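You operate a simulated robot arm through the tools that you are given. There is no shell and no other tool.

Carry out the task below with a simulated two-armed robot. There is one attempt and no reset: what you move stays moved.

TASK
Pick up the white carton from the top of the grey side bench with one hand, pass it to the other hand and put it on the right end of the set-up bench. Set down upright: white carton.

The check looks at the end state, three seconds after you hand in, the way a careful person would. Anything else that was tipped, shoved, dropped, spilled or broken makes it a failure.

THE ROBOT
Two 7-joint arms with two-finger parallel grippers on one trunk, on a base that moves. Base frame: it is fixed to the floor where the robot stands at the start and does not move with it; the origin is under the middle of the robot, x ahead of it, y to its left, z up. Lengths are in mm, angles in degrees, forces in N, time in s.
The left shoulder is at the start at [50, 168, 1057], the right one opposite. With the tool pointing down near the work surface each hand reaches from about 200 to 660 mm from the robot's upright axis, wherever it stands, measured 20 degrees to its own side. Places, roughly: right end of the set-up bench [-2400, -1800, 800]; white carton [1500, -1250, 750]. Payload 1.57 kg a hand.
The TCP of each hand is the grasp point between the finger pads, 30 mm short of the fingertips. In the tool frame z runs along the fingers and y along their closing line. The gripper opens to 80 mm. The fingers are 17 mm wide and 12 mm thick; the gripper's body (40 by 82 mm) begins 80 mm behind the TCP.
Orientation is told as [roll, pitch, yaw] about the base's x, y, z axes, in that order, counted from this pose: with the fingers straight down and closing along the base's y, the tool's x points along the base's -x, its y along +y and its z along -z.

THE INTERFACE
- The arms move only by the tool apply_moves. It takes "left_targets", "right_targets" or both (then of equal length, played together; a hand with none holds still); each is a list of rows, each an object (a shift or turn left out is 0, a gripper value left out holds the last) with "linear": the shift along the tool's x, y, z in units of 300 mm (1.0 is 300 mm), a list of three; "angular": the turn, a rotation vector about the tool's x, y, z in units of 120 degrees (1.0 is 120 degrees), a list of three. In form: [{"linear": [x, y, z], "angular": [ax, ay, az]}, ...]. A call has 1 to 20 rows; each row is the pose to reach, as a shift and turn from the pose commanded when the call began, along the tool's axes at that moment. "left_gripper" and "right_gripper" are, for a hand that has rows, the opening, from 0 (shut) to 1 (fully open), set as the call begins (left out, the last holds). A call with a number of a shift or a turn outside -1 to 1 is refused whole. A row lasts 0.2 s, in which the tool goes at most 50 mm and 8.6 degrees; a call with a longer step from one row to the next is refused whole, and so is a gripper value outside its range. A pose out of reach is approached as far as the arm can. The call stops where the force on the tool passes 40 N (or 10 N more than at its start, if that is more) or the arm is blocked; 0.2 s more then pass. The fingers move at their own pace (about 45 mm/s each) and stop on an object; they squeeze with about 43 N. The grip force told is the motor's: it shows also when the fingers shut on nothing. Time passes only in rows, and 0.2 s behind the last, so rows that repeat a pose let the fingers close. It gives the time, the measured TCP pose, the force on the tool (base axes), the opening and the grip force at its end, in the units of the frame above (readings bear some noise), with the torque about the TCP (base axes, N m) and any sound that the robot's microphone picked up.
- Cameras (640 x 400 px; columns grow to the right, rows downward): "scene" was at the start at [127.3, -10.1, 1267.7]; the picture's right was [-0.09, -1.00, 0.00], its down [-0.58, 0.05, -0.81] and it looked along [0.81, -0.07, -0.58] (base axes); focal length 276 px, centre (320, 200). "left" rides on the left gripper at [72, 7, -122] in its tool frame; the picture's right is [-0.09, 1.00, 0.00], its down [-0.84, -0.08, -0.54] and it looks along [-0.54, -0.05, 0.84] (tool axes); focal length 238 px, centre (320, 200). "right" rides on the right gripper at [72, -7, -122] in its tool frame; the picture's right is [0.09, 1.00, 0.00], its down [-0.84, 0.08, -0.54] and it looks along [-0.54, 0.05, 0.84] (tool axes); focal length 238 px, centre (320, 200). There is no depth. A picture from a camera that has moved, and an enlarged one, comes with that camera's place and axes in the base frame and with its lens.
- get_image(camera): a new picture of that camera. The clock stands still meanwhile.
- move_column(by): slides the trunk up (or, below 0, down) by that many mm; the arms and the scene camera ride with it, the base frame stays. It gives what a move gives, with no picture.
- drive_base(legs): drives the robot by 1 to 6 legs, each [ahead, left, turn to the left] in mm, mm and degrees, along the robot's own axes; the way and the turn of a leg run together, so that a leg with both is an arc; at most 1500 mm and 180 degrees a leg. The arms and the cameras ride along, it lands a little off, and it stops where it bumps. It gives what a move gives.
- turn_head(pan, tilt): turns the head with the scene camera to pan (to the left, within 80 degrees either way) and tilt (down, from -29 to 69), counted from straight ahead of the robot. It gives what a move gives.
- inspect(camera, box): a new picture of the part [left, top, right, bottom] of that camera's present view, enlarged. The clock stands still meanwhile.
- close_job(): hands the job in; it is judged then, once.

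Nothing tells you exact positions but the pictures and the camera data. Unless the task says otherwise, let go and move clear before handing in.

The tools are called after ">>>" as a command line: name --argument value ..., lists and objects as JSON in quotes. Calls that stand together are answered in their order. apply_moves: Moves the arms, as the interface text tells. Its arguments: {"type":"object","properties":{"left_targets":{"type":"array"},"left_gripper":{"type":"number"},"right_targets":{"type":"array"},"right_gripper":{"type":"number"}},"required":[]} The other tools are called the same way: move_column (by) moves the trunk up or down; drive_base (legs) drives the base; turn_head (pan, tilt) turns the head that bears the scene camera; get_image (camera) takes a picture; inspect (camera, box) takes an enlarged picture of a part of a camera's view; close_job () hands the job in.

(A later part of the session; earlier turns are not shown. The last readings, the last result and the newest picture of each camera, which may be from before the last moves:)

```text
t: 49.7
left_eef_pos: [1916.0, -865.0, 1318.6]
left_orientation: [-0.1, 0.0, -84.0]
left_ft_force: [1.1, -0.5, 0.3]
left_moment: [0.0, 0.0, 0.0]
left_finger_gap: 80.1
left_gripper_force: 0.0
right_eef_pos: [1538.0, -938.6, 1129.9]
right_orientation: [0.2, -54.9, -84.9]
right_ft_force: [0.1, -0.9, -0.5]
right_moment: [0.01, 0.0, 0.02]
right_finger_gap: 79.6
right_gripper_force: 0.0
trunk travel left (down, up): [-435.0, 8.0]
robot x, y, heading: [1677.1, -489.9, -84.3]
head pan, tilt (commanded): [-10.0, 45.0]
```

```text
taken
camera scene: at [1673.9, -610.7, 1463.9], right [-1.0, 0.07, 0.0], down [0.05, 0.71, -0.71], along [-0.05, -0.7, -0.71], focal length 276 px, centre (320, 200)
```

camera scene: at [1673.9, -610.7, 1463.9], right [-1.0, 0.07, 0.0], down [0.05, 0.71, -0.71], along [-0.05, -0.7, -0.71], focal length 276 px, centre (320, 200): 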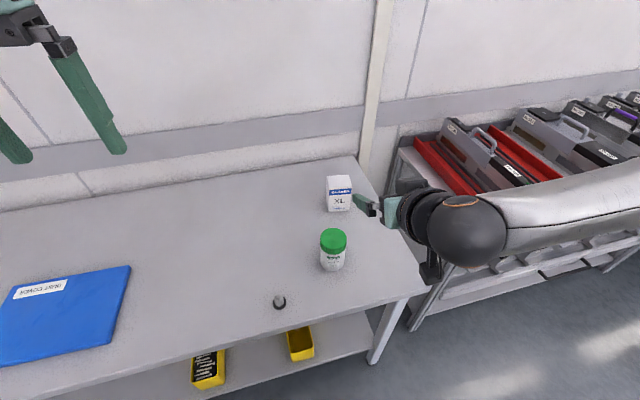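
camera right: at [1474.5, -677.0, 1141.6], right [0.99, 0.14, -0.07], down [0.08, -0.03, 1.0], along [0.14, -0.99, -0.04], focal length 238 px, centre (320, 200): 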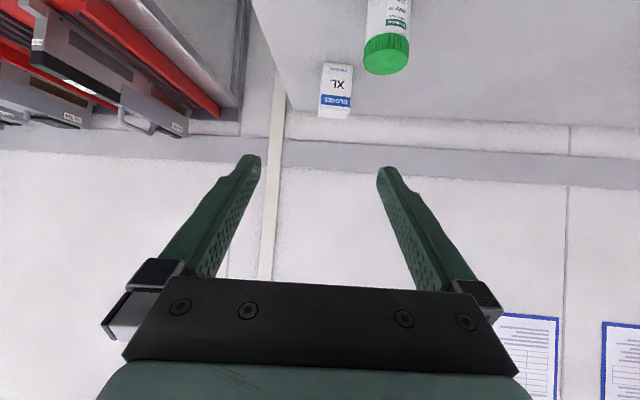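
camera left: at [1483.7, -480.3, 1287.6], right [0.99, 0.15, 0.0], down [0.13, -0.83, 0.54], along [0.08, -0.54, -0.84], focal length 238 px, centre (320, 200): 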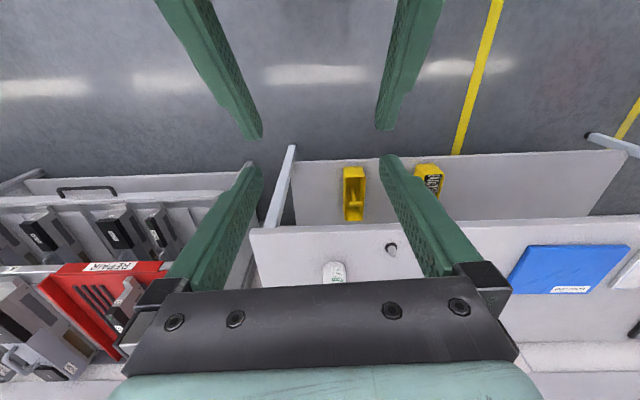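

Good. I move the right hand forward at its present safe height until it is above the carton, aligning the yaw to -87.5°.

>>> apply_moves --right_targets '[{"linear": [-0.0791, 0.0022, 0.1129], "angular": [0.0025, 0, 0.0018]}, {"linear": [-0.1581, 0.0044, 0.2259], "angular": [0.0051, 0, 0.0036]}, {"linear": [-0.2372, 0.0066, 0.3388], "angular": [0.0076, 0, 0.0053]}, {"linear": [-0.3163, 0.0087, 0.4517], "angular": [0.0101, 0, 0.0071]}, {"linear": [-0.3954, 0.0109, 0.5646], "angular": [0.0127, 0, 0.0089]}, {"linear": [-0.4744, 0.0131, 0.6776], "angular": [0.0152, 0, 0.0107]}, {"linear": [-0.5535, 0.0153, 0.7905], "angular": [0.0178, 0, 0.0124]}]' --right_gripper 1

>>> get_image --camera "scene"

>>> get_image --camera "right"

```text
t: 51.3
left_eef_pos: [1916.2, -864.5, 1316.9]
left_orientation: [0.1, 0.0, -84.0]
left_ft_force: [0.0, 0.9, 0.7]
left_moment: [0.0, -0.01, 0.0]
left_finger_gap: 80.1
left_gripper_force: 0.0
right_eef_pos: [1571.0, -1228.0, 1128.4]
right_orientation: [0.3, -54.9, -87.4]
right_ft_force: [0.0, 0.1, 0.9]
right_moment: [0.03, 0.02, 0.05]
right_finger_gap: 80.1
right_gripper_force: 0.1
trunk travel left (down, up): [-435.0, 8.0]
robot x, y, heading: [1675.4, -484.7, -84.1]
head pan, tilt (commanded): [-10.0, 45.0]
```

```text
taken
camera scene: at [1674.3, -610.4, 1463.9], right [-1.0, 0.07, 0.0], down [0.05, 0.71, -0.71], along [-0.05, -0.7, -0.71], focal length 276 px, centre (320, 200)
```

scene: 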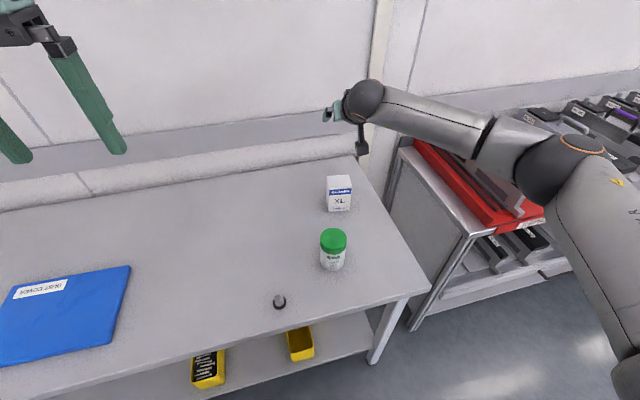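

```text
taken
camera right: at [1556.9, -1085.9, 1138.6], right [0.99, 0.1, -0.07], down [0.08, -0.03, 1.0], along [0.1, -0.99, -0.04], focal length 238 px, centre (320, 200)
```

right: 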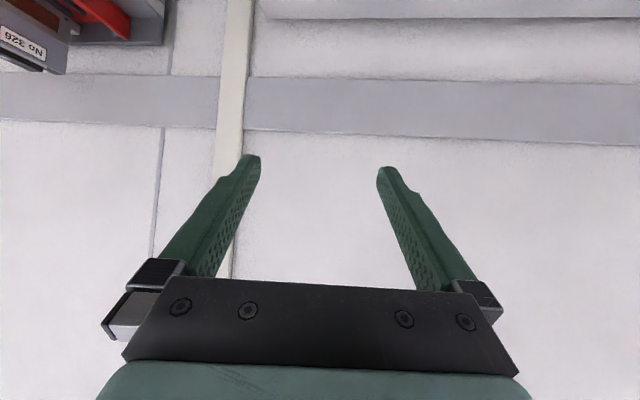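

The arm is well clear above everything. I'll lower the trunk in steps so the hand comes down above the carton, checking the wrist view.

>>> move_column --by -150

>>> get_image --camera "right"

>>> get_image --camera "scene"

```text
t: 53.0
left_eef_pos: [1915.7, -863.5, 1168.4]
left_orientation: [-0.1, 0.0, -84.1]
left_ft_force: [-1.0, -0.5, 0.2]
left_moment: [0.01, -0.02, -0.02]
left_finger_gap: 79.5
left_gripper_force: 0.1
right_eef_pos: [1569.8, -1226.7, 977.9]
right_orientation: [0.2, -55.0, -87.5]
right_ft_force: [0.3, 0.0, -0.6]
right_moment: [0.0, 0.01, 0.01]
right_finger_gap: 79.8
right_gripper_force: 0.1
trunk travel left (down, up): [-285.0, 158.0]
robot x, y, heading: [1678.4, -483.9, -84.1]
head pan, tilt (commanded): [-10.0, 45.0]
```

```text
taken
camera right: at [1555.7, -1085.3, 989.0], right [0.99, 0.1, -0.07], down [0.08, -0.03, 1.0], along [0.1, -0.99, -0.04], focal length 238 px, centre (320, 200)
```

right: 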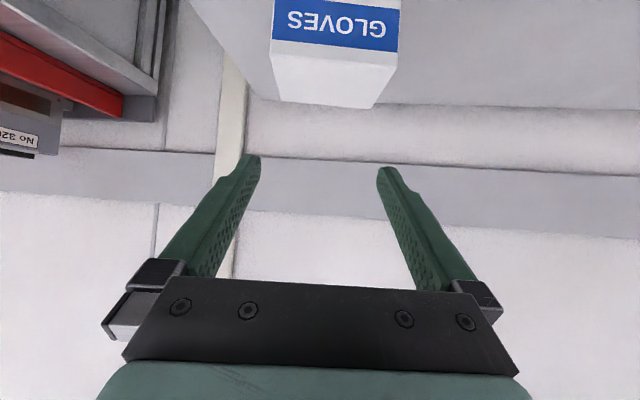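

```text
taken
camera scene: at [1673.6, -609.6, 1314.0], right [-1.0, 0.07, 0.0], down [0.05, 0.71, -0.71], along [-0.05, -0.71, -0.71], focal length 276 px, centre (320, 200)
```

scene: 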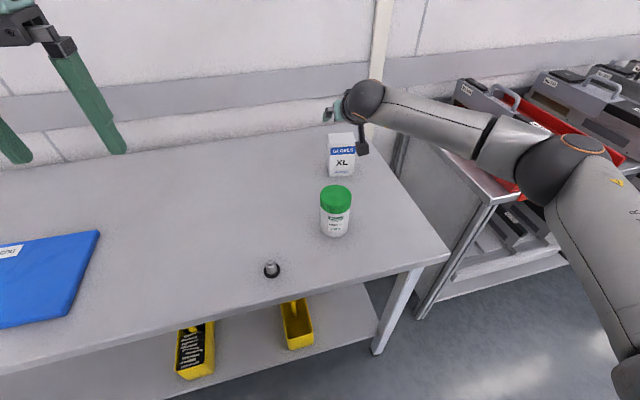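

The wrist camera now sees the carton's top and front. I zoom in for alignment.

>>> inspect --camera "right" --box '[250, 0, 410, 100]'

>>> inspect --camera "right" --box '[250, 20, 410, 120]'

>>> inspect --camera "scene" --box '[300, 100, 380, 150]'

```text
4.00 times, centred on (330, 50) of right
camera zoom: at [1555.7, -1085.3, 989.0], right [0.99, 0.1, -0.07], down [0.08, -0.03, 1.0], along [0.1, -0.99, -0.04], focal length 953 px, centre (280, 800)
```

zoom: 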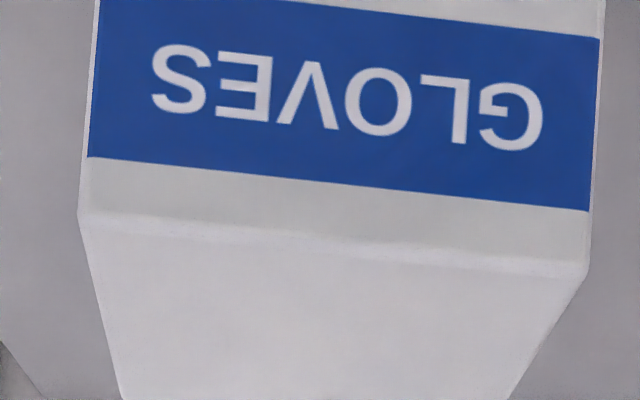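

```text
4.00 times, centred on (330, 70) of right
camera zoom: at [1555.7, -1085.3, 989.0], right [0.99, 0.1, -0.07], down [0.08, -0.03, 1.0], along [0.1, -0.99, -0.04], focal length 953 px, centre (280, 720)
```

zoom: 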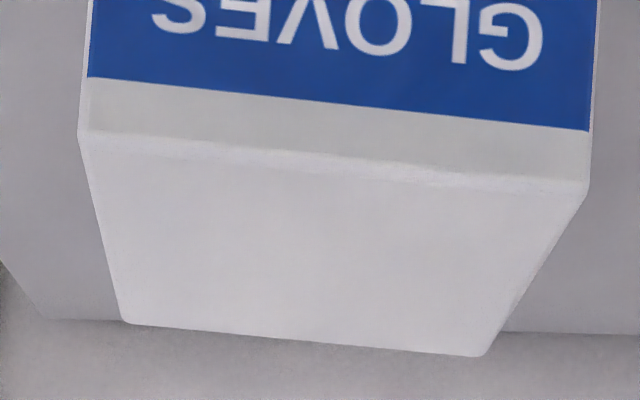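

```text
8.00 times, centred on (340, 125) of scene
camera zoom: at [1673.6, -609.6, 1314.0], right [-1.0, 0.07, 0.0], down [0.05, 0.71, -0.71], along [-0.05, -0.71, -0.71], focal length 2209 px, centre (160, 800)
```

zoom: 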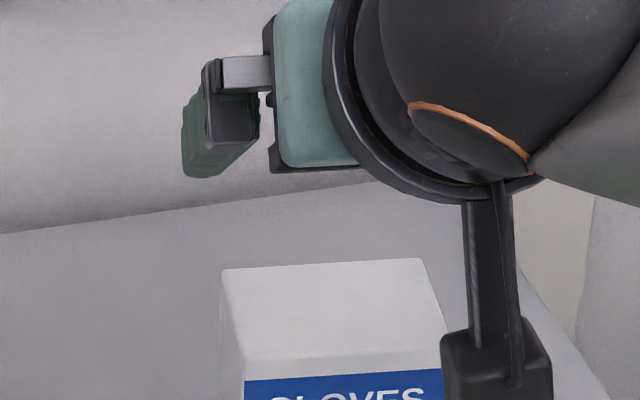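

Carton top ≈ z 909, bench ≈ 801, centre ≈ [1570, -1235], heading -87.4°: the hand is already aligned to within a millimetre or so. I lower it half way with fingers open, then check.

>>> apply_moves --right_targets '[{"linear": [0.046, 0.0018, 0.0285]}, {"linear": [0.091, 0.0037, 0.059]}, {"linear": [0.137, 0.0037, 0.09]}, {"linear": [0.1825, 0.0037, 0.1205]}]' --right_gripper 1

>>> get_image --camera "right"

>>> get_image --camera "scene"

```text
t: 54.0
left_eef_pos: [1916.3, -864.3, 1168.5]
left_orientation: [0.0, 0.0, -84.0]
left_ft_force: [0.0, 0.5, -0.2]
left_moment: [-0.01, -0.03, -0.01]
left_finger_gap: 80.0
left_gripper_force: 0.0
right_eef_pos: [1570.2, -1226.3, 911.9]
right_orientation: [0.3, -54.9, -87.5]
right_ft_force: [-0.6, -0.8, 0.7]
right_moment: [0.01, 0.0, -0.01]
right_finger_gap: 79.7
right_gripper_force: 0.2
trunk travel left (down, up): [-285.0, 158.0]
robot x, y, heading: [1677.6, -488.2, -84.3]
head pan, tilt (commanded): [-10.0, 45.0]
```

```text
taken
camera right: at [1557.1, -1084.6, 923.7], right [0.99, 0.1, -0.07], down [0.08, -0.03, 1.0], along [0.1, -0.99, -0.04], focal length 238 px, centre (320, 200)
```

right: 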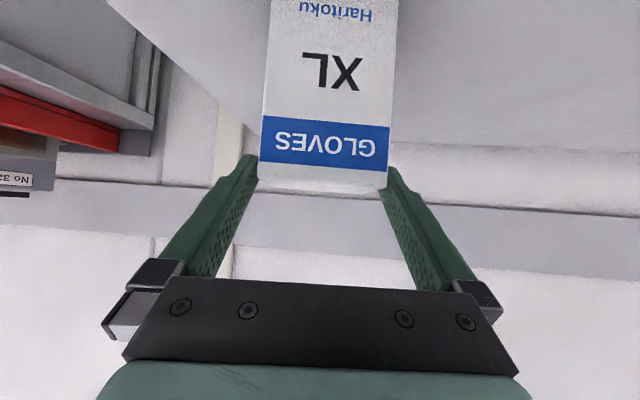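

```text
taken
camera scene: at [1673.6, -609.9, 1314.0], right [-1.0, 0.07, 0.0], down [0.05, 0.71, -0.71], along [-0.05, -0.71, -0.71], focal length 276 px, centre (320, 200)
```

scene: 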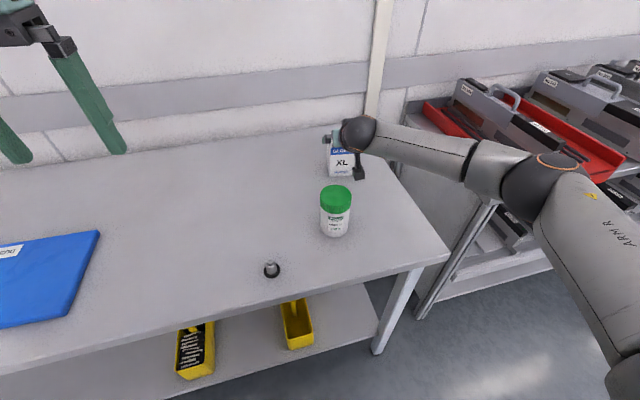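

>>> inspect --camera "right" --box '[220, 110, 428, 240]'

```text
3.08 times, centred on (324, 175) of right
camera zoom: at [1557.1, -1084.6, 923.7], right [0.99, 0.1, -0.07], down [0.08, -0.03, 1.0], along [0.1, -0.99, -0.04], focal length 733 px, centre (308, 277)
```

zoom: 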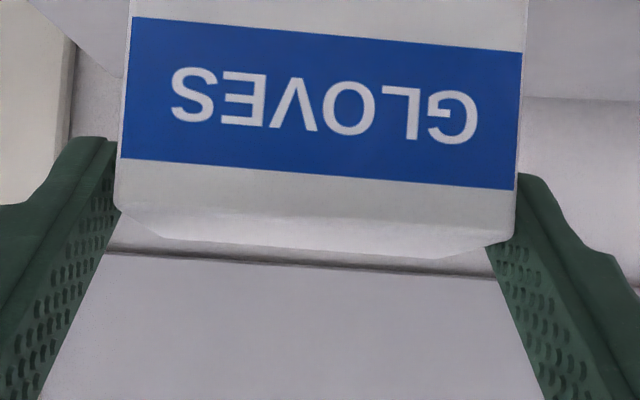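

The fingers straddle the carton evenly with no contact force. Continue down the remaining 66 mm.

>>> apply_moves --right_targets '[{"linear": [0.045, 0, 0.0316]}, {"linear": [0.0901, 0, 0.0631]}, {"linear": [0.1352, 0, 0.0947]}, {"linear": [0.1802, 0, 0.1262]}]' --right_gripper 1

>>> get_image --camera "right"

>>> inspect --camera "scene" --box '[280, 100, 440, 200]'

```text
t: 55.0
left_eef_pos: [1917.1, -863.0, 1167.9]
left_orientation: [0.0, 0.0, -84.0]
left_ft_force: [0.5, 0.2, -0.4]
left_moment: [0.02, 0.01, 0.0]
left_finger_gap: 80.0
left_gripper_force: 0.0
right_eef_pos: [1570.7, -1225.3, 846.2]
right_orientation: [0.2, -55.0, -87.7]
right_ft_force: [-1.0, 0.4, 0.6]
right_moment: [0.0, 0.02, 0.01]
right_finger_gap: 79.8
right_gripper_force: 0.1
trunk travel left (down, up): [-285.0, 158.0]
robot x, y, heading: [1673.7, -486.8, -84.1]
head pan, tilt (commanded): [-10.0, 45.0]
```

```text
taken
camera right: at [1557.2, -1083.0, 857.3], right [0.99, 0.1, -0.07], down [0.08, -0.03, 1.0], along [0.1, -0.99, -0.04], focal length 238 px, centre (320, 200)
```

right: 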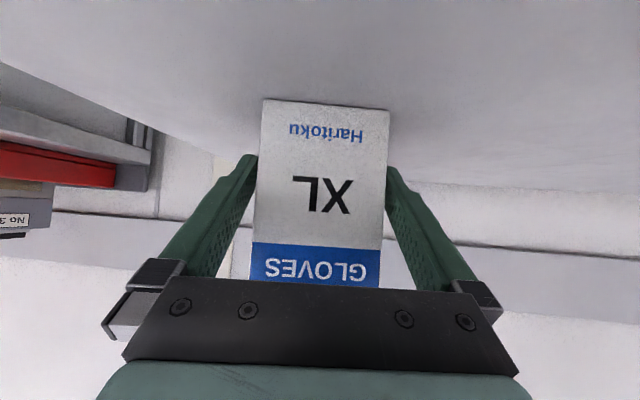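

```text
4.00 times, centred on (360, 150) of scene
camera zoom: at [1673.6, -609.8, 1314.0], right [-1.0, 0.07, 0.0], down [0.05, 0.71, -0.71], along [-0.05, -0.71, -0.71], focal length 1104 px, centre (160, 400)
```

zoom: 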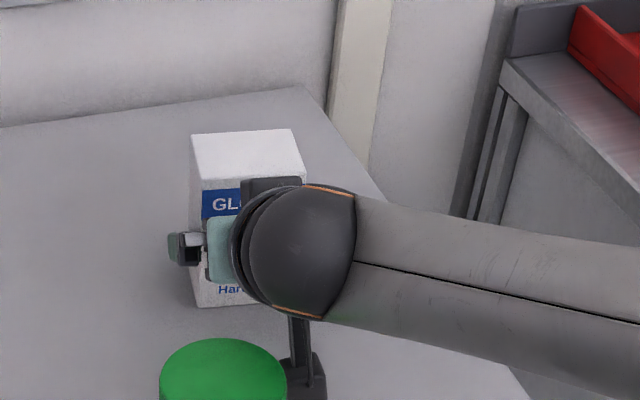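

Hand is in place around the carton, about 45 mm above the bench. Now close the gripper.

>>> apply_moves --right_targets '[{"linear": [0, 0, 0]}, {"linear": [0, 0, 0]}, {"linear": [0, 0, 0]}, {"linear": [0, 0, 0]}]' --right_gripper 0.5

>>> get_image --camera "right"

```text
t: 56.0
left_eef_pos: [1916.1, -864.2, 1168.5]
left_orientation: [0.1, 0.0, -84.1]
left_ft_force: [0.3, 0.1, -0.2]
left_moment: [0.01, 0.02, 0.0]
left_finger_gap: 79.8
left_gripper_force: 0.0
right_eef_pos: [1571.2, -1224.0, 847.5]
right_orientation: [0.1, -55.0, -87.5]
right_ft_force: [-1.2, -0.2, 0.0]
right_moment: [-0.1, 0.1, -0.02]
right_finger_gap: 69.6
right_gripper_force: 42.9
trunk travel left (down, up): [-285.0, 158.0]
robot x, y, heading: [1675.0, -485.2, -84.1]
head pan, tilt (commanded): [-10.0, 45.0]
```

```text
taken
camera right: at [1557.3, -1082.9, 857.4], right [0.99, 0.1, -0.07], down [0.08, -0.03, 1.0], along [0.1, -0.99, -0.04], focal length 238 px, centre (320, 200)
```

right: 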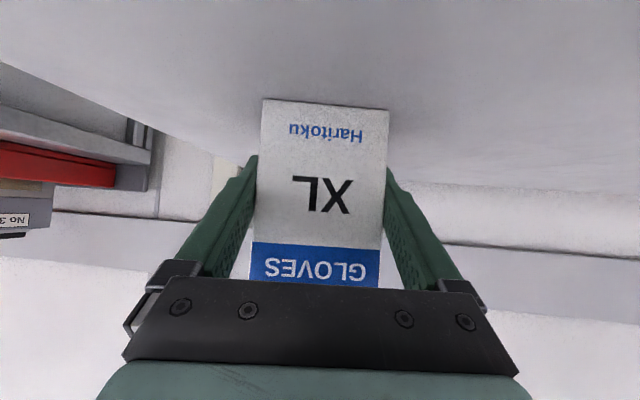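

Gripped at 69.6 mm. Lift gently straight up and check.

>>> apply_moves --right_targets '[{"linear": [-0.0273, 0, -0.0191]}, {"linear": [-0.0546, 0, -0.0382]}, {"linear": [-0.0819, 0, -0.0574]}, {"linear": [-0.1092, 0, -0.0765]}]'

>>> get_image --camera "right"

>>> get_image --camera "scene"

```text
t: 57.0
left_eef_pos: [1915.9, -864.4, 1167.5]
left_orientation: [-0.1, 0.0, -84.1]
left_ft_force: [-0.1, -0.3, 0.1]
left_moment: [0.0, -0.01, -0.04]
left_finger_gap: 79.8
left_gripper_force: 0.1
right_eef_pos: [1570.9, -1224.5, 886.1]
right_orientation: [0.2, -55.0, -87.4]
right_ft_force: [-0.2, 0.3, -1.2]
right_moment: [0.01, -0.01, -0.02]
right_finger_gap: 69.4
right_gripper_force: 42.8
trunk travel left (down, up): [-285.0, 158.0]
robot x, y, heading: [1674.4, -486.8, -83.8]
head pan, tilt (commanded): [-10.0, 45.0]
```

```text
taken
camera right: at [1557.1, -1082.4, 897.5], right [0.99, 0.1, -0.07], down [0.08, -0.03, 1.0], along [0.1, -0.99, -0.04], focal length 238 px, centre (320, 200)
```

right: 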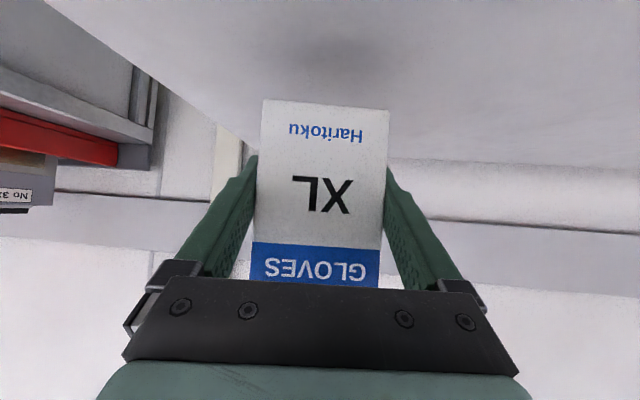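

```text
taken
camera scene: at [1673.6, -609.9, 1313.9], right [-1.0, 0.07, 0.0], down [0.05, 0.71, -0.71], along [-0.05, -0.71, -0.71], focal length 276 px, centre (320, 200)
```

scene: 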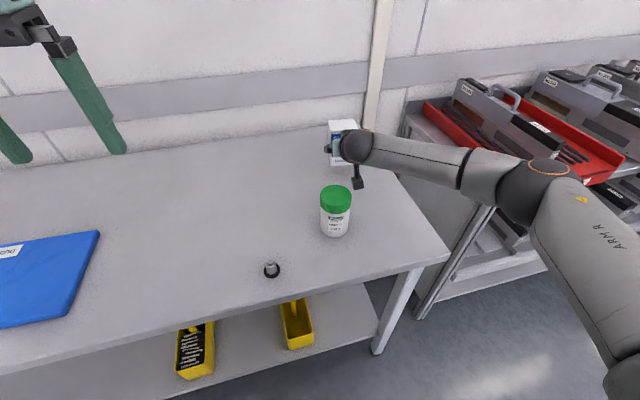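

The carton is securely lifted (light, no slip). I raise the trunk for clearance over the jar and then back the robot away from the bench.

>>> move_column --by 150

>>> drive_base --legs '[[-450, 0, 0]]'

>>> get_image --camera "scene"

```text
t: 58.8
left_eef_pos: [1915.9, -863.5, 1317.9]
left_orientation: [0.0, -0.1, -84.0]
left_ft_force: [0.7, 0.7, 0.5]
left_moment: [0.01, 0.02, 0.03]
left_finger_gap: 79.9
left_gripper_force: 0.1
right_eef_pos: [1570.4, -1224.5, 1036.8]
right_orientation: [0.1, -55.1, -87.4]
right_ft_force: [-0.1, -1.0, -0.9]
right_moment: [0.03, 0.0, 0.0]
right_finger_gap: 69.6
right_gripper_force: 42.8
trunk travel left (down, up): [-435.0, 8.0]
robot x, y, heading: [1670.7, -486.7, -84.1]
head pan, tilt (commanded): [-10.0, 45.0]
```

```text
t: 61.5
left_eef_pos: [1868.5, -423.9, 1318.0]
left_orientation: [0.0, 0.0, -84.6]
left_ft_force: [-0.5, -0.5, -0.2]
left_moment: [-0.03, -0.02, 0.01]
left_finger_gap: 79.7
left_gripper_force: 0.0
right_eef_pos: [1518.1, -779.6, 1036.7]
right_orientation: [0.1, -55.0, -88.2]
right_ft_force: [0.6, 0.7, -1.9]
right_moment: [0.08, -0.04, -0.03]
right_finger_gap: 69.4
right_gripper_force: 43.2
trunk travel left (down, up): [-435.0, 8.0]
robot x, y, heading: [1630.8, -43.7, -84.5]
head pan, tilt (commanded): [-10.0, 45.0]
```

```text
taken
camera scene: at [1628.1, -167.1, 1464.0], right [-1.0, 0.08, 0.0], down [0.06, 0.7, -0.71], along [-0.06, -0.7, -0.71], focal length 276 px, centre (320, 200)
```

scene: 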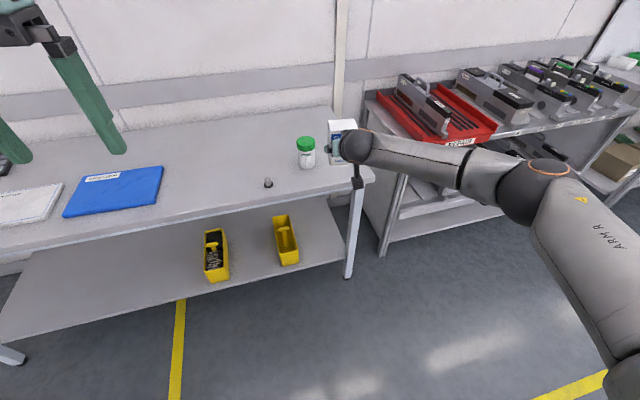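

Clear of the bench, nothing disturbed. Now bring the right hand with the carton to the handover spot in front of me, in two smooth moves.

>>> apply_moves --right_targets '[{"linear": [0.0249, 0.0385, -0.0759]}, {"linear": [0.0499, 0.0769, -0.1517]}, {"linear": [0.0748, 0.1154, -0.2276]}, {"linear": [0.0997, 0.1539, -0.3034]}, {"linear": [0.1246, 0.1924, -0.3793]}, {"linear": [0.1496, 0.2308, -0.4551]}, {"linear": [0.1745, 0.2693, -0.531]}]'

>>> apply_moves --right_targets '[{"linear": [0.0249, 0.0385, -0.0759], "angular": [-0.0036, 0, -0.0025]}, {"linear": [0.0499, 0.0769, -0.1517], "angular": [-0.0072, 0, -0.0051]}, {"linear": [0.0748, 0.1154, -0.2276], "angular": [-0.0108, 0, -0.0076]}, {"linear": [0.0997, 0.1539, -0.3034], "angular": [-0.0145, 0, -0.0101]}, {"linear": [0.1246, 0.1924, -0.3793], "angular": [-0.0181, 0, -0.0126]}, {"linear": [0.1496, 0.2308, -0.4551], "angular": [-0.0217, 0, -0.0152]}, {"linear": [0.1745, 0.2693, -0.531], "angular": [-0.0253, 0, -0.0177]}]'

>>> get_image --camera "scene"

>>> get_image --camera "right"

```text
t: 63.1
left_eef_pos: [1868.0, -423.6, 1318.6]
left_orientation: [0.0, 0.0, -84.7]
left_ft_force: [0.2, 0.0, 0.0]
left_moment: [-0.01, 0.01, 0.0]
left_finger_gap: 79.9
left_gripper_force: 0.0
right_eef_pos: [1591.3, -617.0, 1084.3]
right_orientation: [0.1, -54.9, -88.2]
right_ft_force: [0.4, 0.4, -1.7]
right_moment: [0.04, 0.01, -0.01]
right_finger_gap: 69.7
right_gripper_force: 42.8
trunk travel left (down, up): [-435.0, 8.0]
robot x, y, heading: [1632.6, -44.0, -84.3]
head pan, tilt (commanded): [-10.0, 45.0]
```

```text
t: 64.7
left_eef_pos: [1869.0, -423.9, 1319.0]
left_orientation: [0.0, 0.0, -84.7]
left_ft_force: [0.1, 0.8, -0.2]
left_moment: [-0.01, 0.01, -0.02]
left_finger_gap: 80.2
left_gripper_force: 0.0
right_eef_pos: [1671.0, -453.6, 1131.0]
right_orientation: [0.1, -55.0, -84.4]
right_ft_force: [1.0, -0.1, -1.2]
right_moment: [0.02, -0.01, 0.01]
right_finger_gap: 69.6
right_gripper_force: 42.7
trunk travel left (down, up): [-435.0, 8.0]
robot x, y, heading: [1626.5, -42.8, -84.6]
head pan, tilt (commanded): [-10.0, 45.0]
```

```text
taken
camera scene: at [1628.7, -167.0, 1464.0], right [-1.0, 0.08, 0.0], down [0.06, 0.7, -0.71], along [-0.06, -0.71, -0.71], focal length 276 px, centre (320, 200)
```

scene: 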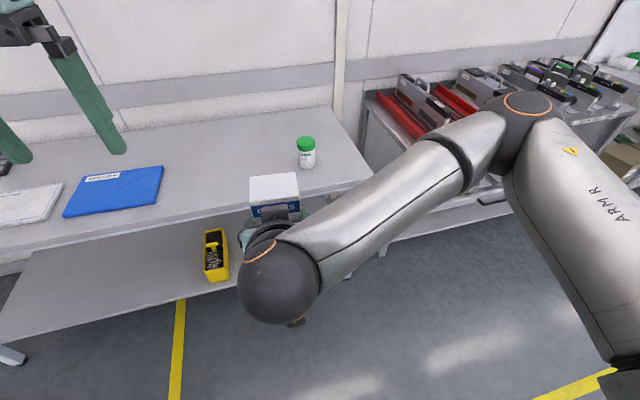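

```text
taken
camera right: at [1649.9, -313.3, 1142.0], right [0.99, 0.15, -0.07], down [0.08, -0.03, 1.0], along [0.15, -0.99, -0.04], focal length 238 px, centre (320, 200)
```

right: 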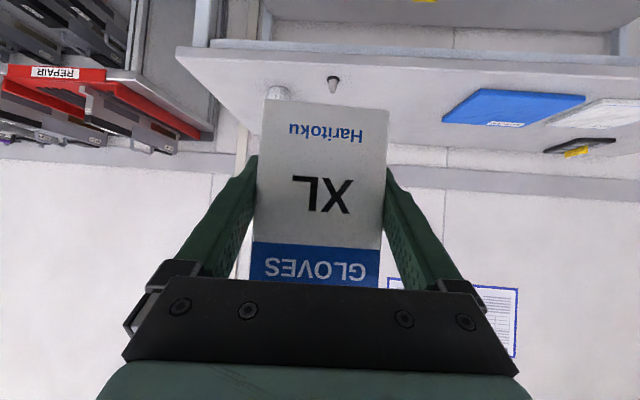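

Handover position reached; the carton hasn't slipped. I zoom on the carton top with the scene camera to place the left hand precisely.

>>> inspect --camera "scene" --box '[232, 160, 312, 210]'

```text
8.00 times, centred on (272, 185) of scene
camera zoom: at [1628.7, -167.0, 1464.0], right [-1.0, 0.08, 0.0], down [0.06, 0.7, -0.71], along [-0.06, -0.71, -0.71], focal length 2209 px, centre (704, 320)
```

zoom: 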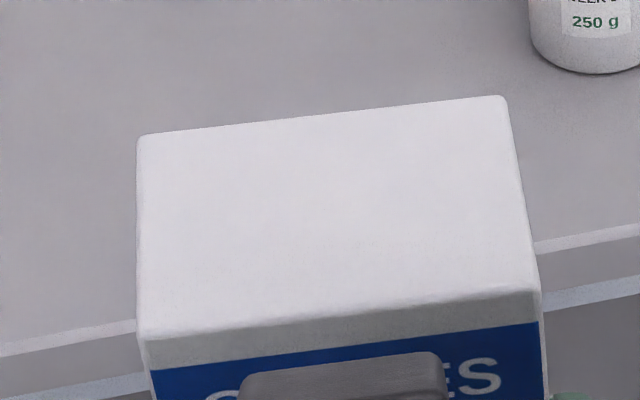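

>>> inspect --camera "right" --box '[240, 90, 400, 190]'

>>> inspect --camera "right" --box '[240, 190, 400, 290]'

```text
4.00 times, centred on (320, 140) of right
camera zoom: at [1649.9, -313.3, 1142.0], right [0.99, 0.15, -0.07], down [0.08, -0.03, 1.0], along [0.15, -0.99, -0.04], focal length 953 px, centre (320, 440)
```

zoom: 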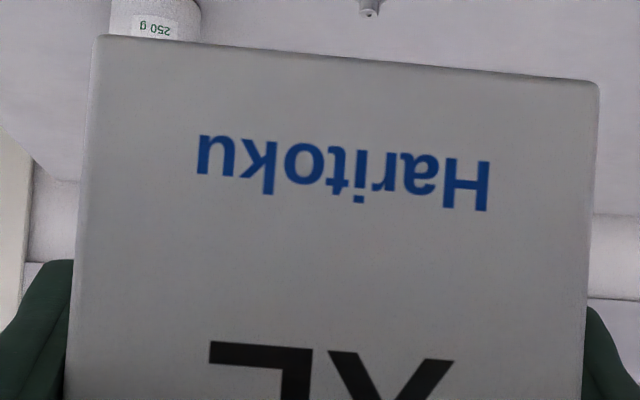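

```text
4.00 times, centred on (320, 240) of right
camera zoom: at [1649.9, -313.3, 1142.0], right [0.99, 0.15, -0.07], down [0.08, -0.03, 1.0], along [0.15, -0.99, -0.04], focal length 953 px, centre (320, 40)
```

zoom: 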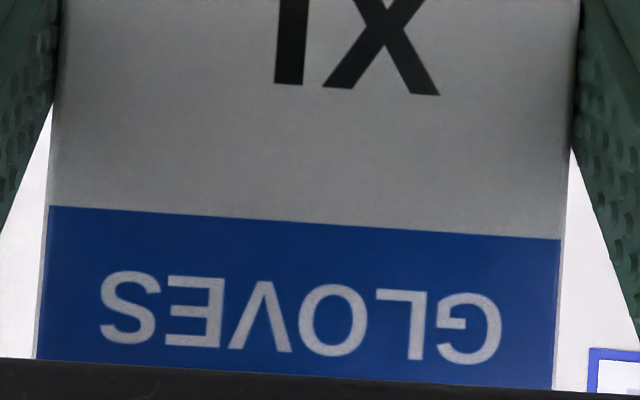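

Carton centre is ≈16 mm ahead of the right TCP, at [1672, -470], its top at z ≈ 1193. I bring the open left hand above it, yawed -90°, with fingertips ~45 mm above the carton top.

>>> apply_moves --left_targets '[{"linear": [-0.0082, -0.0605, 0.0147], "angular": [0, 0, 0.0682]}, {"linear": [-0.0164, -0.1211, 0.0294], "angular": [0, 0, 0.1364]}, {"linear": [-0.0246, -0.1816, 0.0441], "angular": [0, 0, 0.2045]}, {"linear": [-0.0328, -0.2422, 0.0588], "angular": [0, 0, 0.2727]}, {"linear": [-0.041, -0.3027, 0.0735], "angular": [0, 0, 0.3409]}, {"linear": [-0.0493, -0.3633, 0.0882], "angular": [0, 0, 0.4091]}, {"linear": [-0.0575, -0.4238, 0.1029], "angular": [0, 0, 0.4773]}, {"linear": [-0.0657, -0.4844, 0.1176], "angular": [0, 0, 0.5455]}, {"linear": [-0.0739, -0.5449, 0.1323], "angular": [0, 0, 0.6136]}, {"linear": [-0.0821, -0.6055, 0.147], "angular": [0, 0, 0.6818]}, {"linear": [-0.0903, -0.666, 0.1617], "angular": [0, 0, 0.75]}]' --left_gripper 1

>>> get_image --camera "scene"

>>> get_image --camera "left"

>>> get_image --camera "right"

```text
t: 67.1
left_eef_pos: [1671.6, -469.7, 1269.6]
left_orientation: [0.0, 0.0, -174.8]
left_ft_force: [-0.3, 0.4, -0.1]
left_moment: [0.01, 0.01, 0.0]
left_finger_gap: 79.8
left_gripper_force: 0.2
right_eef_pos: [1669.7, -455.5, 1131.0]
right_orientation: [0.3, -55.1, -84.5]
right_ft_force: [-0.1, 0.6, -2.0]
right_moment: [0.03, 0.01, 0.02]
right_finger_gap: 69.9
right_gripper_force: 42.8
trunk travel left (down, up): [-435.0, 8.0]
robot x, y, heading: [1630.6, -42.1, -84.9]
head pan, tilt (commanded): [-10.0, 45.0]
```

```text
taken
camera scene: at [1627.8, -167.6, 1463.9], right [-1.0, 0.08, 0.0], down [0.06, 0.7, -0.71], along [-0.06, -0.7, -0.71], focal length 276 px, centre (320, 200)
```

scene: 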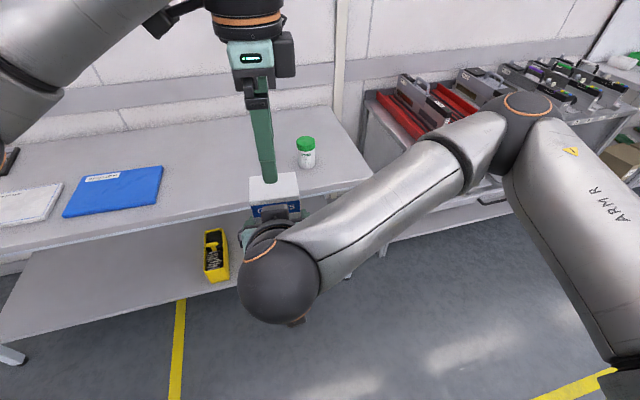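

```text
taken
camera left: at [1743.1, -469.8, 1390.7], right [0.0, -1.0, 0.0], down [-0.84, 0.0, 0.54], along [-0.54, 0.0, -0.84], focal length 238 px, centre (320, 200)
```

left: 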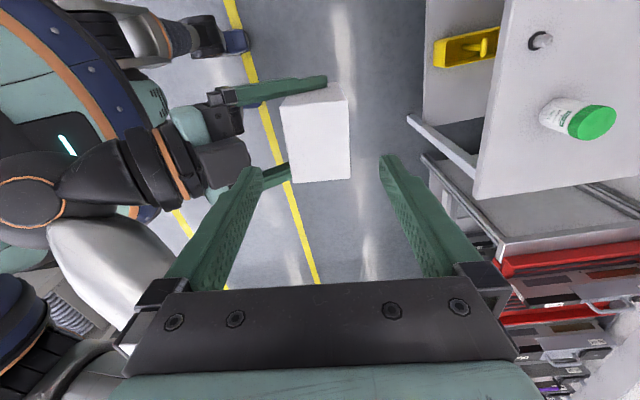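

```text
taken
camera right: at [1649.1, -314.2, 1141.9], right [0.99, 0.15, -0.07], down [0.08, -0.03, 1.0], along [0.15, -0.99, -0.04], focal length 238 px, centre (320, 200)
```

right: 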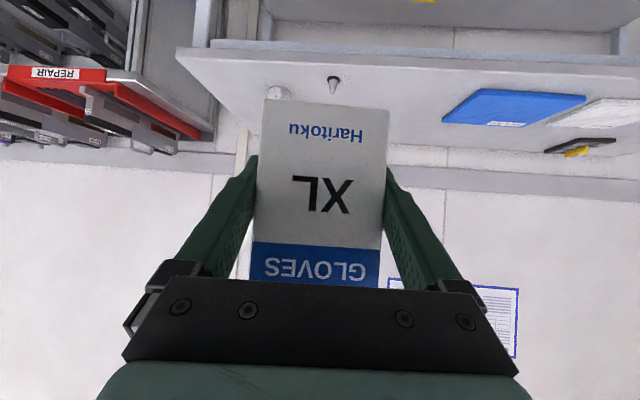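

>>> inspect --camera "left" --box '[240, 70, 400, 170]'

>>> inspect --camera "left" --box '[240, 100, 400, 200]'

```text
4.00 times, centred on (320, 120) of left
camera zoom: at [1743.1, -469.8, 1390.7], right [0.0, -1.0, 0.0], down [-0.84, 0.0, 0.54], along [-0.54, 0.0, -0.84], focal length 953 px, centre (320, 520)
```

zoom: 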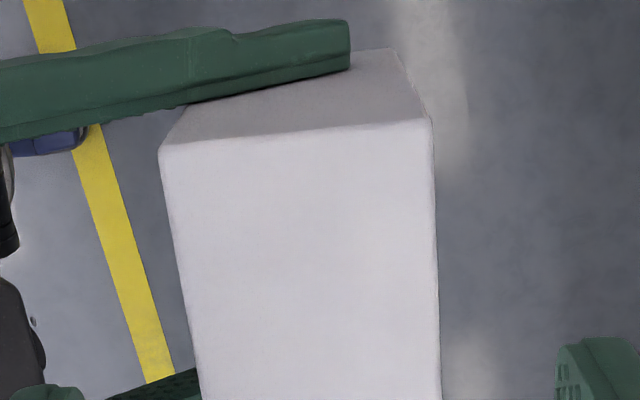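

```text
4.00 times, centred on (320, 150) of left
camera zoom: at [1743.1, -469.8, 1390.7], right [0.0, -1.0, 0.0], down [-0.84, 0.0, 0.54], along [-0.54, 0.0, -0.84], focal length 953 px, centre (320, 400)
```

zoom: 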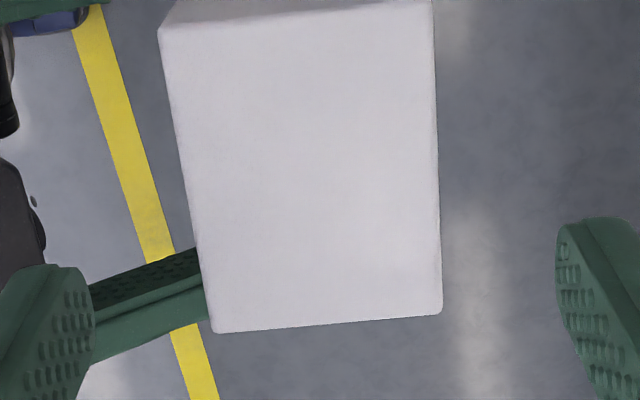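

The left hand is aligned with the carton within ~2 mm and <1°. Lower it 108 mm so its fingers straddle the front and back faces.

>>> apply_moves --left_targets '[{"linear": [0, -0.004, 0.06]}, {"linear": [0, -0.005, 0.12]}, {"linear": [0, -0.005, 0.18]}, {"linear": [0, -0.005, 0.24]}, {"linear": [0, -0.005, 0.3]}, {"linear": [0, -0.005, 0.362]}]' --left_gripper 1

>>> get_image --camera "left"

>>> get_image --camera "right"

>>> get_image --camera "scene"

```text
t: 68.5
left_eef_pos: [1671.8, -468.0, 1159.0]
left_orientation: [-0.1, 0.0, -174.5]
left_ft_force: [0.0, -0.6, -0.2]
left_moment: [-0.01, -0.04, -0.01]
left_finger_gap: 80.2
left_gripper_force: 0.0
right_eef_pos: [1670.5, -455.0, 1131.4]
right_orientation: [0.2, -54.9, -84.3]
right_ft_force: [0.0, 0.2, -2.3]
right_moment: [0.03, 0.01, 0.02]
right_finger_gap: 69.6
right_gripper_force: 43.4
trunk travel left (down, up): [-435.0, 8.0]
robot x, y, heading: [1629.3, -43.0, -84.6]
head pan, tilt (commanded): [-10.0, 45.0]
```

```text
taken
camera left: at [1743.3, -468.3, 1281.4], right [0.0, -1.0, 0.0], down [-0.84, 0.0, 0.54], along [-0.54, 0.0, -0.84], focal length 238 px, centre (320, 200)
```

left: 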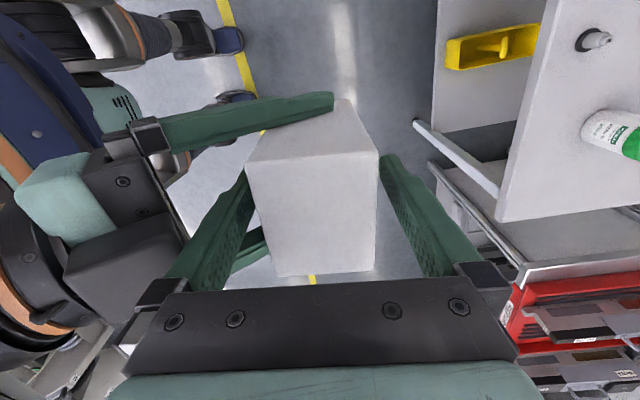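

```text
taken
camera right: at [1649.5, -314.1, 1141.9], right [0.99, 0.15, -0.07], down [0.08, -0.03, 1.0], along [0.15, -0.99, -0.04], focal length 238 px, centre (320, 200)
```

right: 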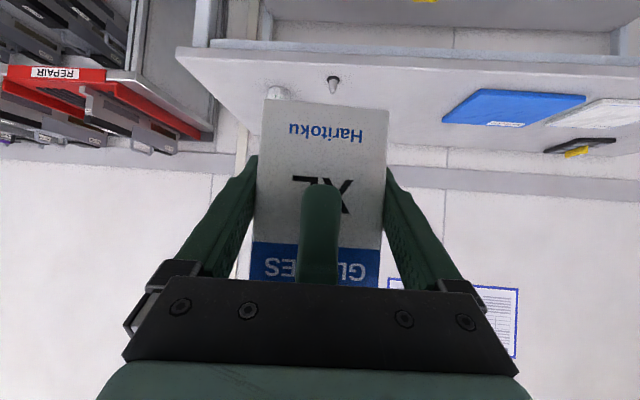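

```text
taken
camera scene: at [1628.3, -167.6, 1463.9], right [-1.0, 0.08, 0.0], down [0.06, 0.7, -0.71], along [-0.06, -0.7, -0.71], focal length 276 px, centre (320, 200)
```

scene: 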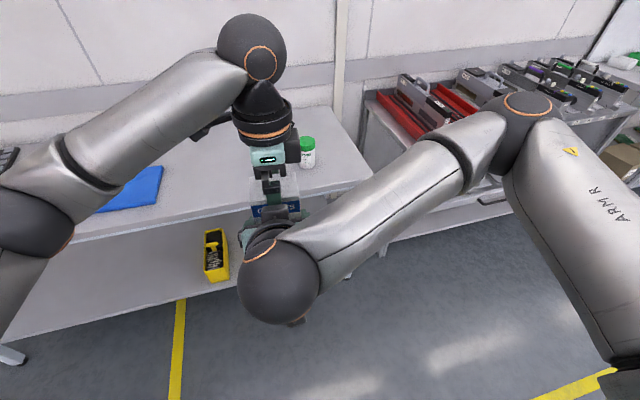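

Fingers straddle the carton cleanly with no contact. Close the left gripper on it.

>>> apply_moves --left_targets '[{"linear": [0, 0, 0]}, {"linear": [0, 0, 0]}, {"linear": [0, 0, 0]}, {"linear": [0, 0, 0]}, {"linear": [0, 0, 0]}]' --left_gripper 0.35

>>> get_image --camera "left"

```text
t: 69.7
left_eef_pos: [1670.0, -468.5, 1159.7]
left_orientation: [-0.1, 0.1, -174.8]
left_ft_force: [-1.1, 6.4, 0.9]
left_moment: [0.08, 0.05, 0.1]
left_finger_gap: 54.9
left_gripper_force: 43.2
right_eef_pos: [1670.5, -455.0, 1131.2]
right_orientation: [0.1, -55.0, -84.5]
right_ft_force: [1.5, -6.1, -1.8]
right_moment: [0.12, 0.03, -0.1]
right_finger_gap: 69.6
right_gripper_force: 43.3
trunk travel left (down, up): [-435.0, 8.0]
robot x, y, heading: [1631.0, -43.2, -84.4]
head pan, tilt (commanded): [-10.0, 45.0]
```

```text
taken
camera left: at [1743.0, -468.0, 1281.6], right [0.0, -1.0, 0.0], down [-0.84, 0.0, 0.54], along [-0.54, 0.0, -0.84], focal length 238 px, centre (320, 200)
```

left: 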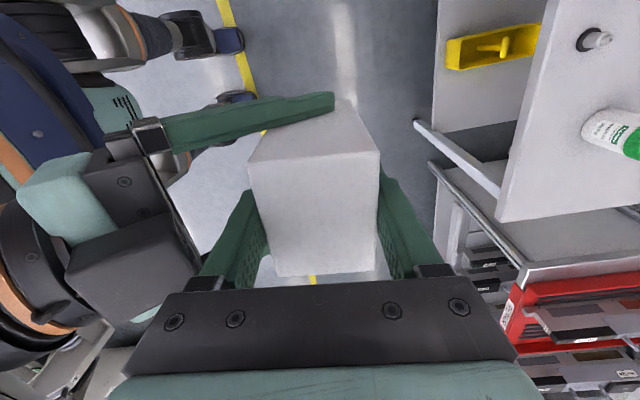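

Left hand holds it (54.9 mm, 43 N). Now open the right gripper, then check.

>>> apply_moves --right_targets '[{"linear": [0, 0, 0]}, {"linear": [0, 0, 0]}, {"linear": [0, 0, 0]}]' --right_gripper 1

>>> get_image --camera "right"

```text
t: 70.5
left_eef_pos: [1671.4, -468.5, 1161.8]
left_orientation: [0.0, 0.1, -174.6]
left_ft_force: [0.5, -0.6, 0.1]
left_moment: [-0.01, 0.0, 0.01]
left_finger_gap: 54.7
left_gripper_force: 42.8
right_eef_pos: [1669.7, -454.5, 1130.4]
right_orientation: [0.3, -55.0, -84.3]
right_ft_force: [0.1, -0.1, 0.7]
right_moment: [0.04, 0.02, 0.01]
right_finger_gap: 80.0
right_gripper_force: 0.1
trunk travel left (down, up): [-435.0, 8.0]
robot x, y, heading: [1630.9, -45.0, -84.8]
head pan, tilt (commanded): [-10.0, 45.0]
```

```text
taken
camera right: at [1649.5, -314.0, 1141.9], right [0.99, 0.15, -0.07], down [0.08, -0.03, 1.0], along [0.15, -0.99, -0.04], focal length 238 px, centre (320, 200)
```

right: 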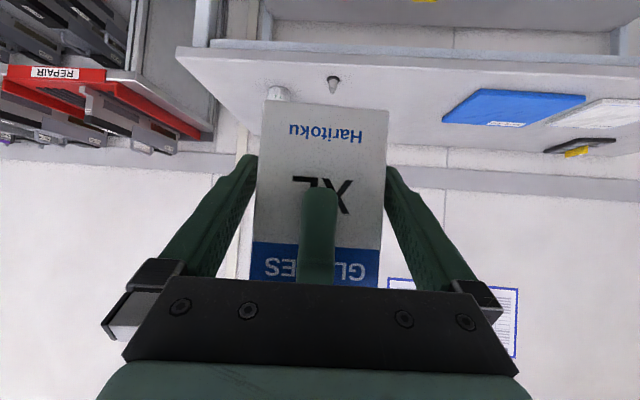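

Right hand released; the left holds the carton. I lift it straight up out of the right hand's open fingers.

>>> apply_moves --left_targets '[{"linear": [0, 0, -0.06]}, {"linear": [0, 0, -0.12]}, {"linear": [0, 0, -0.18]}, {"linear": [0, 0, -0.24]}, {"linear": [0, 0, -0.3]}, {"linear": [0, 0, -0.36]}]'

>>> get_image --camera "scene"

>>> get_image --camera "right"

>>> get_image --camera "left"

```text
t: 71.9
left_eef_pos: [1672.6, -469.6, 1266.8]
left_orientation: [0.0, 0.0, -174.6]
left_ft_force: [0.4, -1.0, -2.8]
left_moment: [0.0, -0.01, -0.02]
left_finger_gap: 54.3
left_gripper_force: 42.8
right_eef_pos: [1670.6, -455.0, 1131.1]
right_orientation: [0.2, -54.9, -84.4]
right_ft_force: [0.0, 0.0, -0.1]
right_moment: [-0.04, 0.03, 0.01]
right_finger_gap: 79.9
right_gripper_force: 0.0
trunk travel left (down, up): [-435.0, 8.0]
robot x, y, heading: [1629.9, -42.4, -84.7]
head pan, tilt (commanded): [-10.0, 45.0]
```

```text
taken
camera scene: at [1628.2, -167.1, 1464.0], right [-1.0, 0.08, 0.0], down [0.06, 0.7, -0.71], along [-0.06, -0.7, -0.71], focal length 276 px, centre (320, 200)
```

scene: 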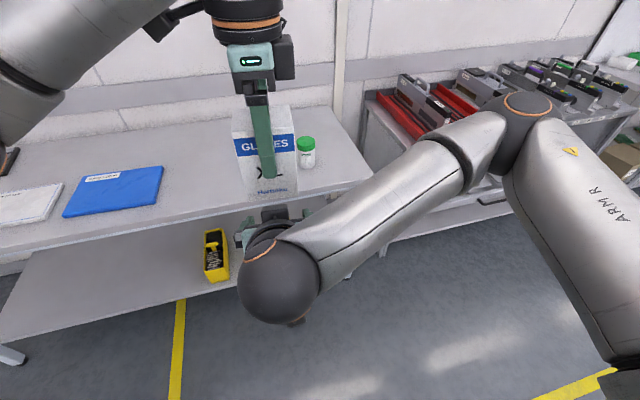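

```text
taken
camera right: at [1649.4, -313.8, 1142.0], right [0.99, 0.15, -0.07], down [0.08, -0.03, 1.0], along [0.15, -0.99, -0.04], focal length 238 px, centre (320, 200)
```

right: 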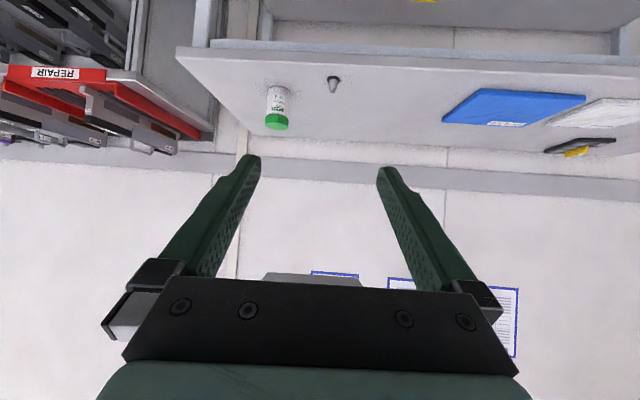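

```text
taken
camera left: at [1744.1, -468.8, 1388.5], right [0.0, -1.0, 0.0], down [-0.84, 0.0, 0.54], along [-0.54, 0.0, -0.84], focal length 238 px, centre (320, 200)
```

left: 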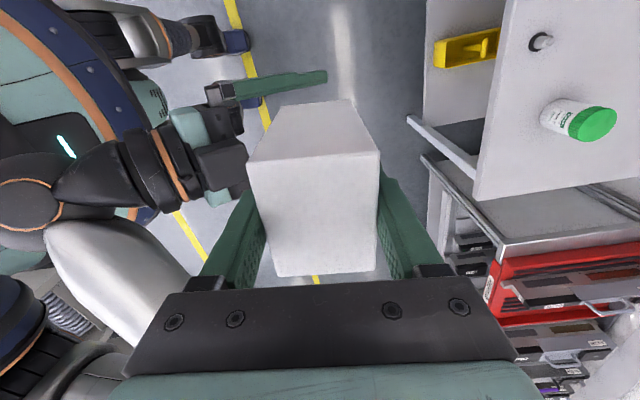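

The carton is now fully in the left hand. I move the empty right hand away to its own side and straighten it.

>>> apply_moves --right_targets '[{"linear": [0, -0.1, 0]}, {"linear": [0, -0.2, 0]}, {"linear": [0, -0.26, 0], "angular": [0, 0.0536, 0]}, {"linear": [0, -0.32, 0], "angular": [0, 0.1071, 0]}, {"linear": [0, -0.38, 0], "angular": [0, 0.1607, 0]}, {"linear": [0, -0.44, 0], "angular": [0, 0.2143, 0]}, {"linear": [0, -0.5, 0], "angular": [0, 0.2679, 0]}, {"linear": [0, -0.5, 0], "angular": [0, 0.3214, 0]}, {"linear": [0, -0.5, 0], "angular": [0, 0.375, 0]}]'

>>> get_image --camera "scene"

```text
t: 73.9
left_eef_pos: [1672.1, -469.4, 1267.7]
left_orientation: [0.0, 0.0, -174.6]
left_ft_force: [-0.1, -0.6, -1.8]
left_moment: [-0.02, -0.01, 0.0]
left_finger_gap: 54.8
left_gripper_force: 43.2
right_eef_pos: [1519.0, -470.0, 1133.2]
right_orientation: [0.1, -9.9, -84.3]
right_ft_force: [-0.4, 0.4, -0.4]
right_moment: [0.02, -0.01, 0.0]
right_finger_gap: 79.8
right_gripper_force: 0.0
trunk travel left (down, up): [-435.0, 8.0]
robot x, y, heading: [1630.1, -44.4, -84.7]
head pan, tilt (commanded): [-10.0, 45.0]
```

```text
taken
camera scene: at [1628.1, -167.8, 1463.9], right [-1.0, 0.08, 0.0], down [0.06, 0.71, -0.71], along [-0.06, -0.7, -0.71], focal length 276 px, centre (320, 200)
```

scene: 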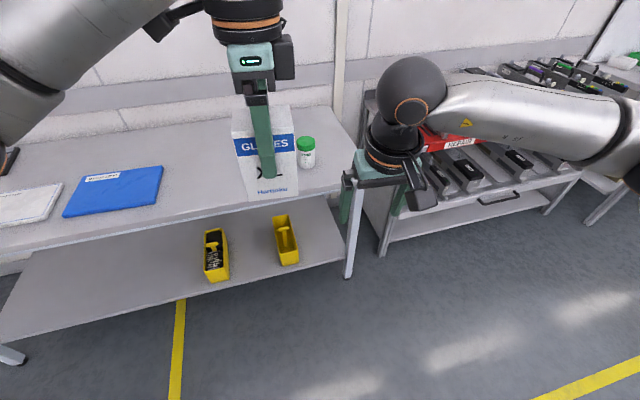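

Right hand is clear. Now I turn towards the far end of the set-up bench (heading about -169°, along the wall) and look before travelling.

>>> drive_base --legs '[[0, 0, -84]]'

>>> turn_head --pan 0 --tilt 20

>>> get_image --camera "scene"

```text
t: 77.9
left_eef_pos: [1212.1, -128.7, 1267.3]
left_orientation: [0.1, 0.0, 101.3]
left_ft_force: [0.1, -0.4, -2.8]
left_moment: [-0.01, -0.02, -0.01]
left_finger_gap: 54.7
left_gripper_force: 42.7
right_eef_pos: [1196.3, 24.2, 1133.3]
right_orientation: [0.2, -9.9, -168.5]
right_ft_force: [0.3, -0.6, 0.3]
right_moment: [0.03, -0.03, -0.03]
right_finger_gap: 80.2
right_gripper_force: 0.1
trunk travel left (down, up): [-435.0, 8.0]
robot x, y, heading: [1627.2, -46.9, -168.6]
head pan, tilt (commanded): [-10.0, 45.0]
```

```text
t: 78.8
left_eef_pos: [1211.6, -127.8, 1267.6]
left_orientation: [0.0, 0.0, 101.3]
left_ft_force: [-0.1, 0.1, -2.0]
left_moment: [0.0, 0.0, -0.01]
left_finger_gap: 54.8
left_gripper_force: 43.6
right_eef_pos: [1196.8, 23.6, 1134.5]
right_orientation: [0.1, -10.1, -168.5]
right_ft_force: [-0.4, -0.1, 0.3]
right_moment: [0.0, 0.01, -0.03]
right_finger_gap: 80.0
right_gripper_force: 0.2
trunk travel left (down, up): [-435.0, 8.0]
robot x, y, heading: [1631.1, -40.9, -168.5]
head pan, tilt (commanded): [0.0, 20.0]
```

```text
taken
camera scene: at [1500.2, -72.4, 1502.5], right [-0.19, 0.98, 0.0], down [0.34, 0.07, -0.94], along [-0.92, -0.18, -0.34], focal length 276 px, centre (320, 200)
```

scene: 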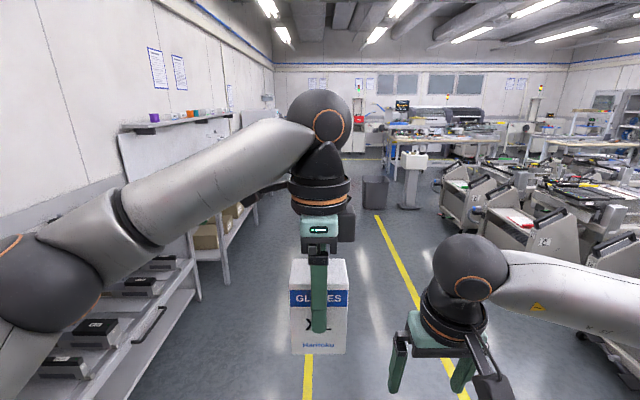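

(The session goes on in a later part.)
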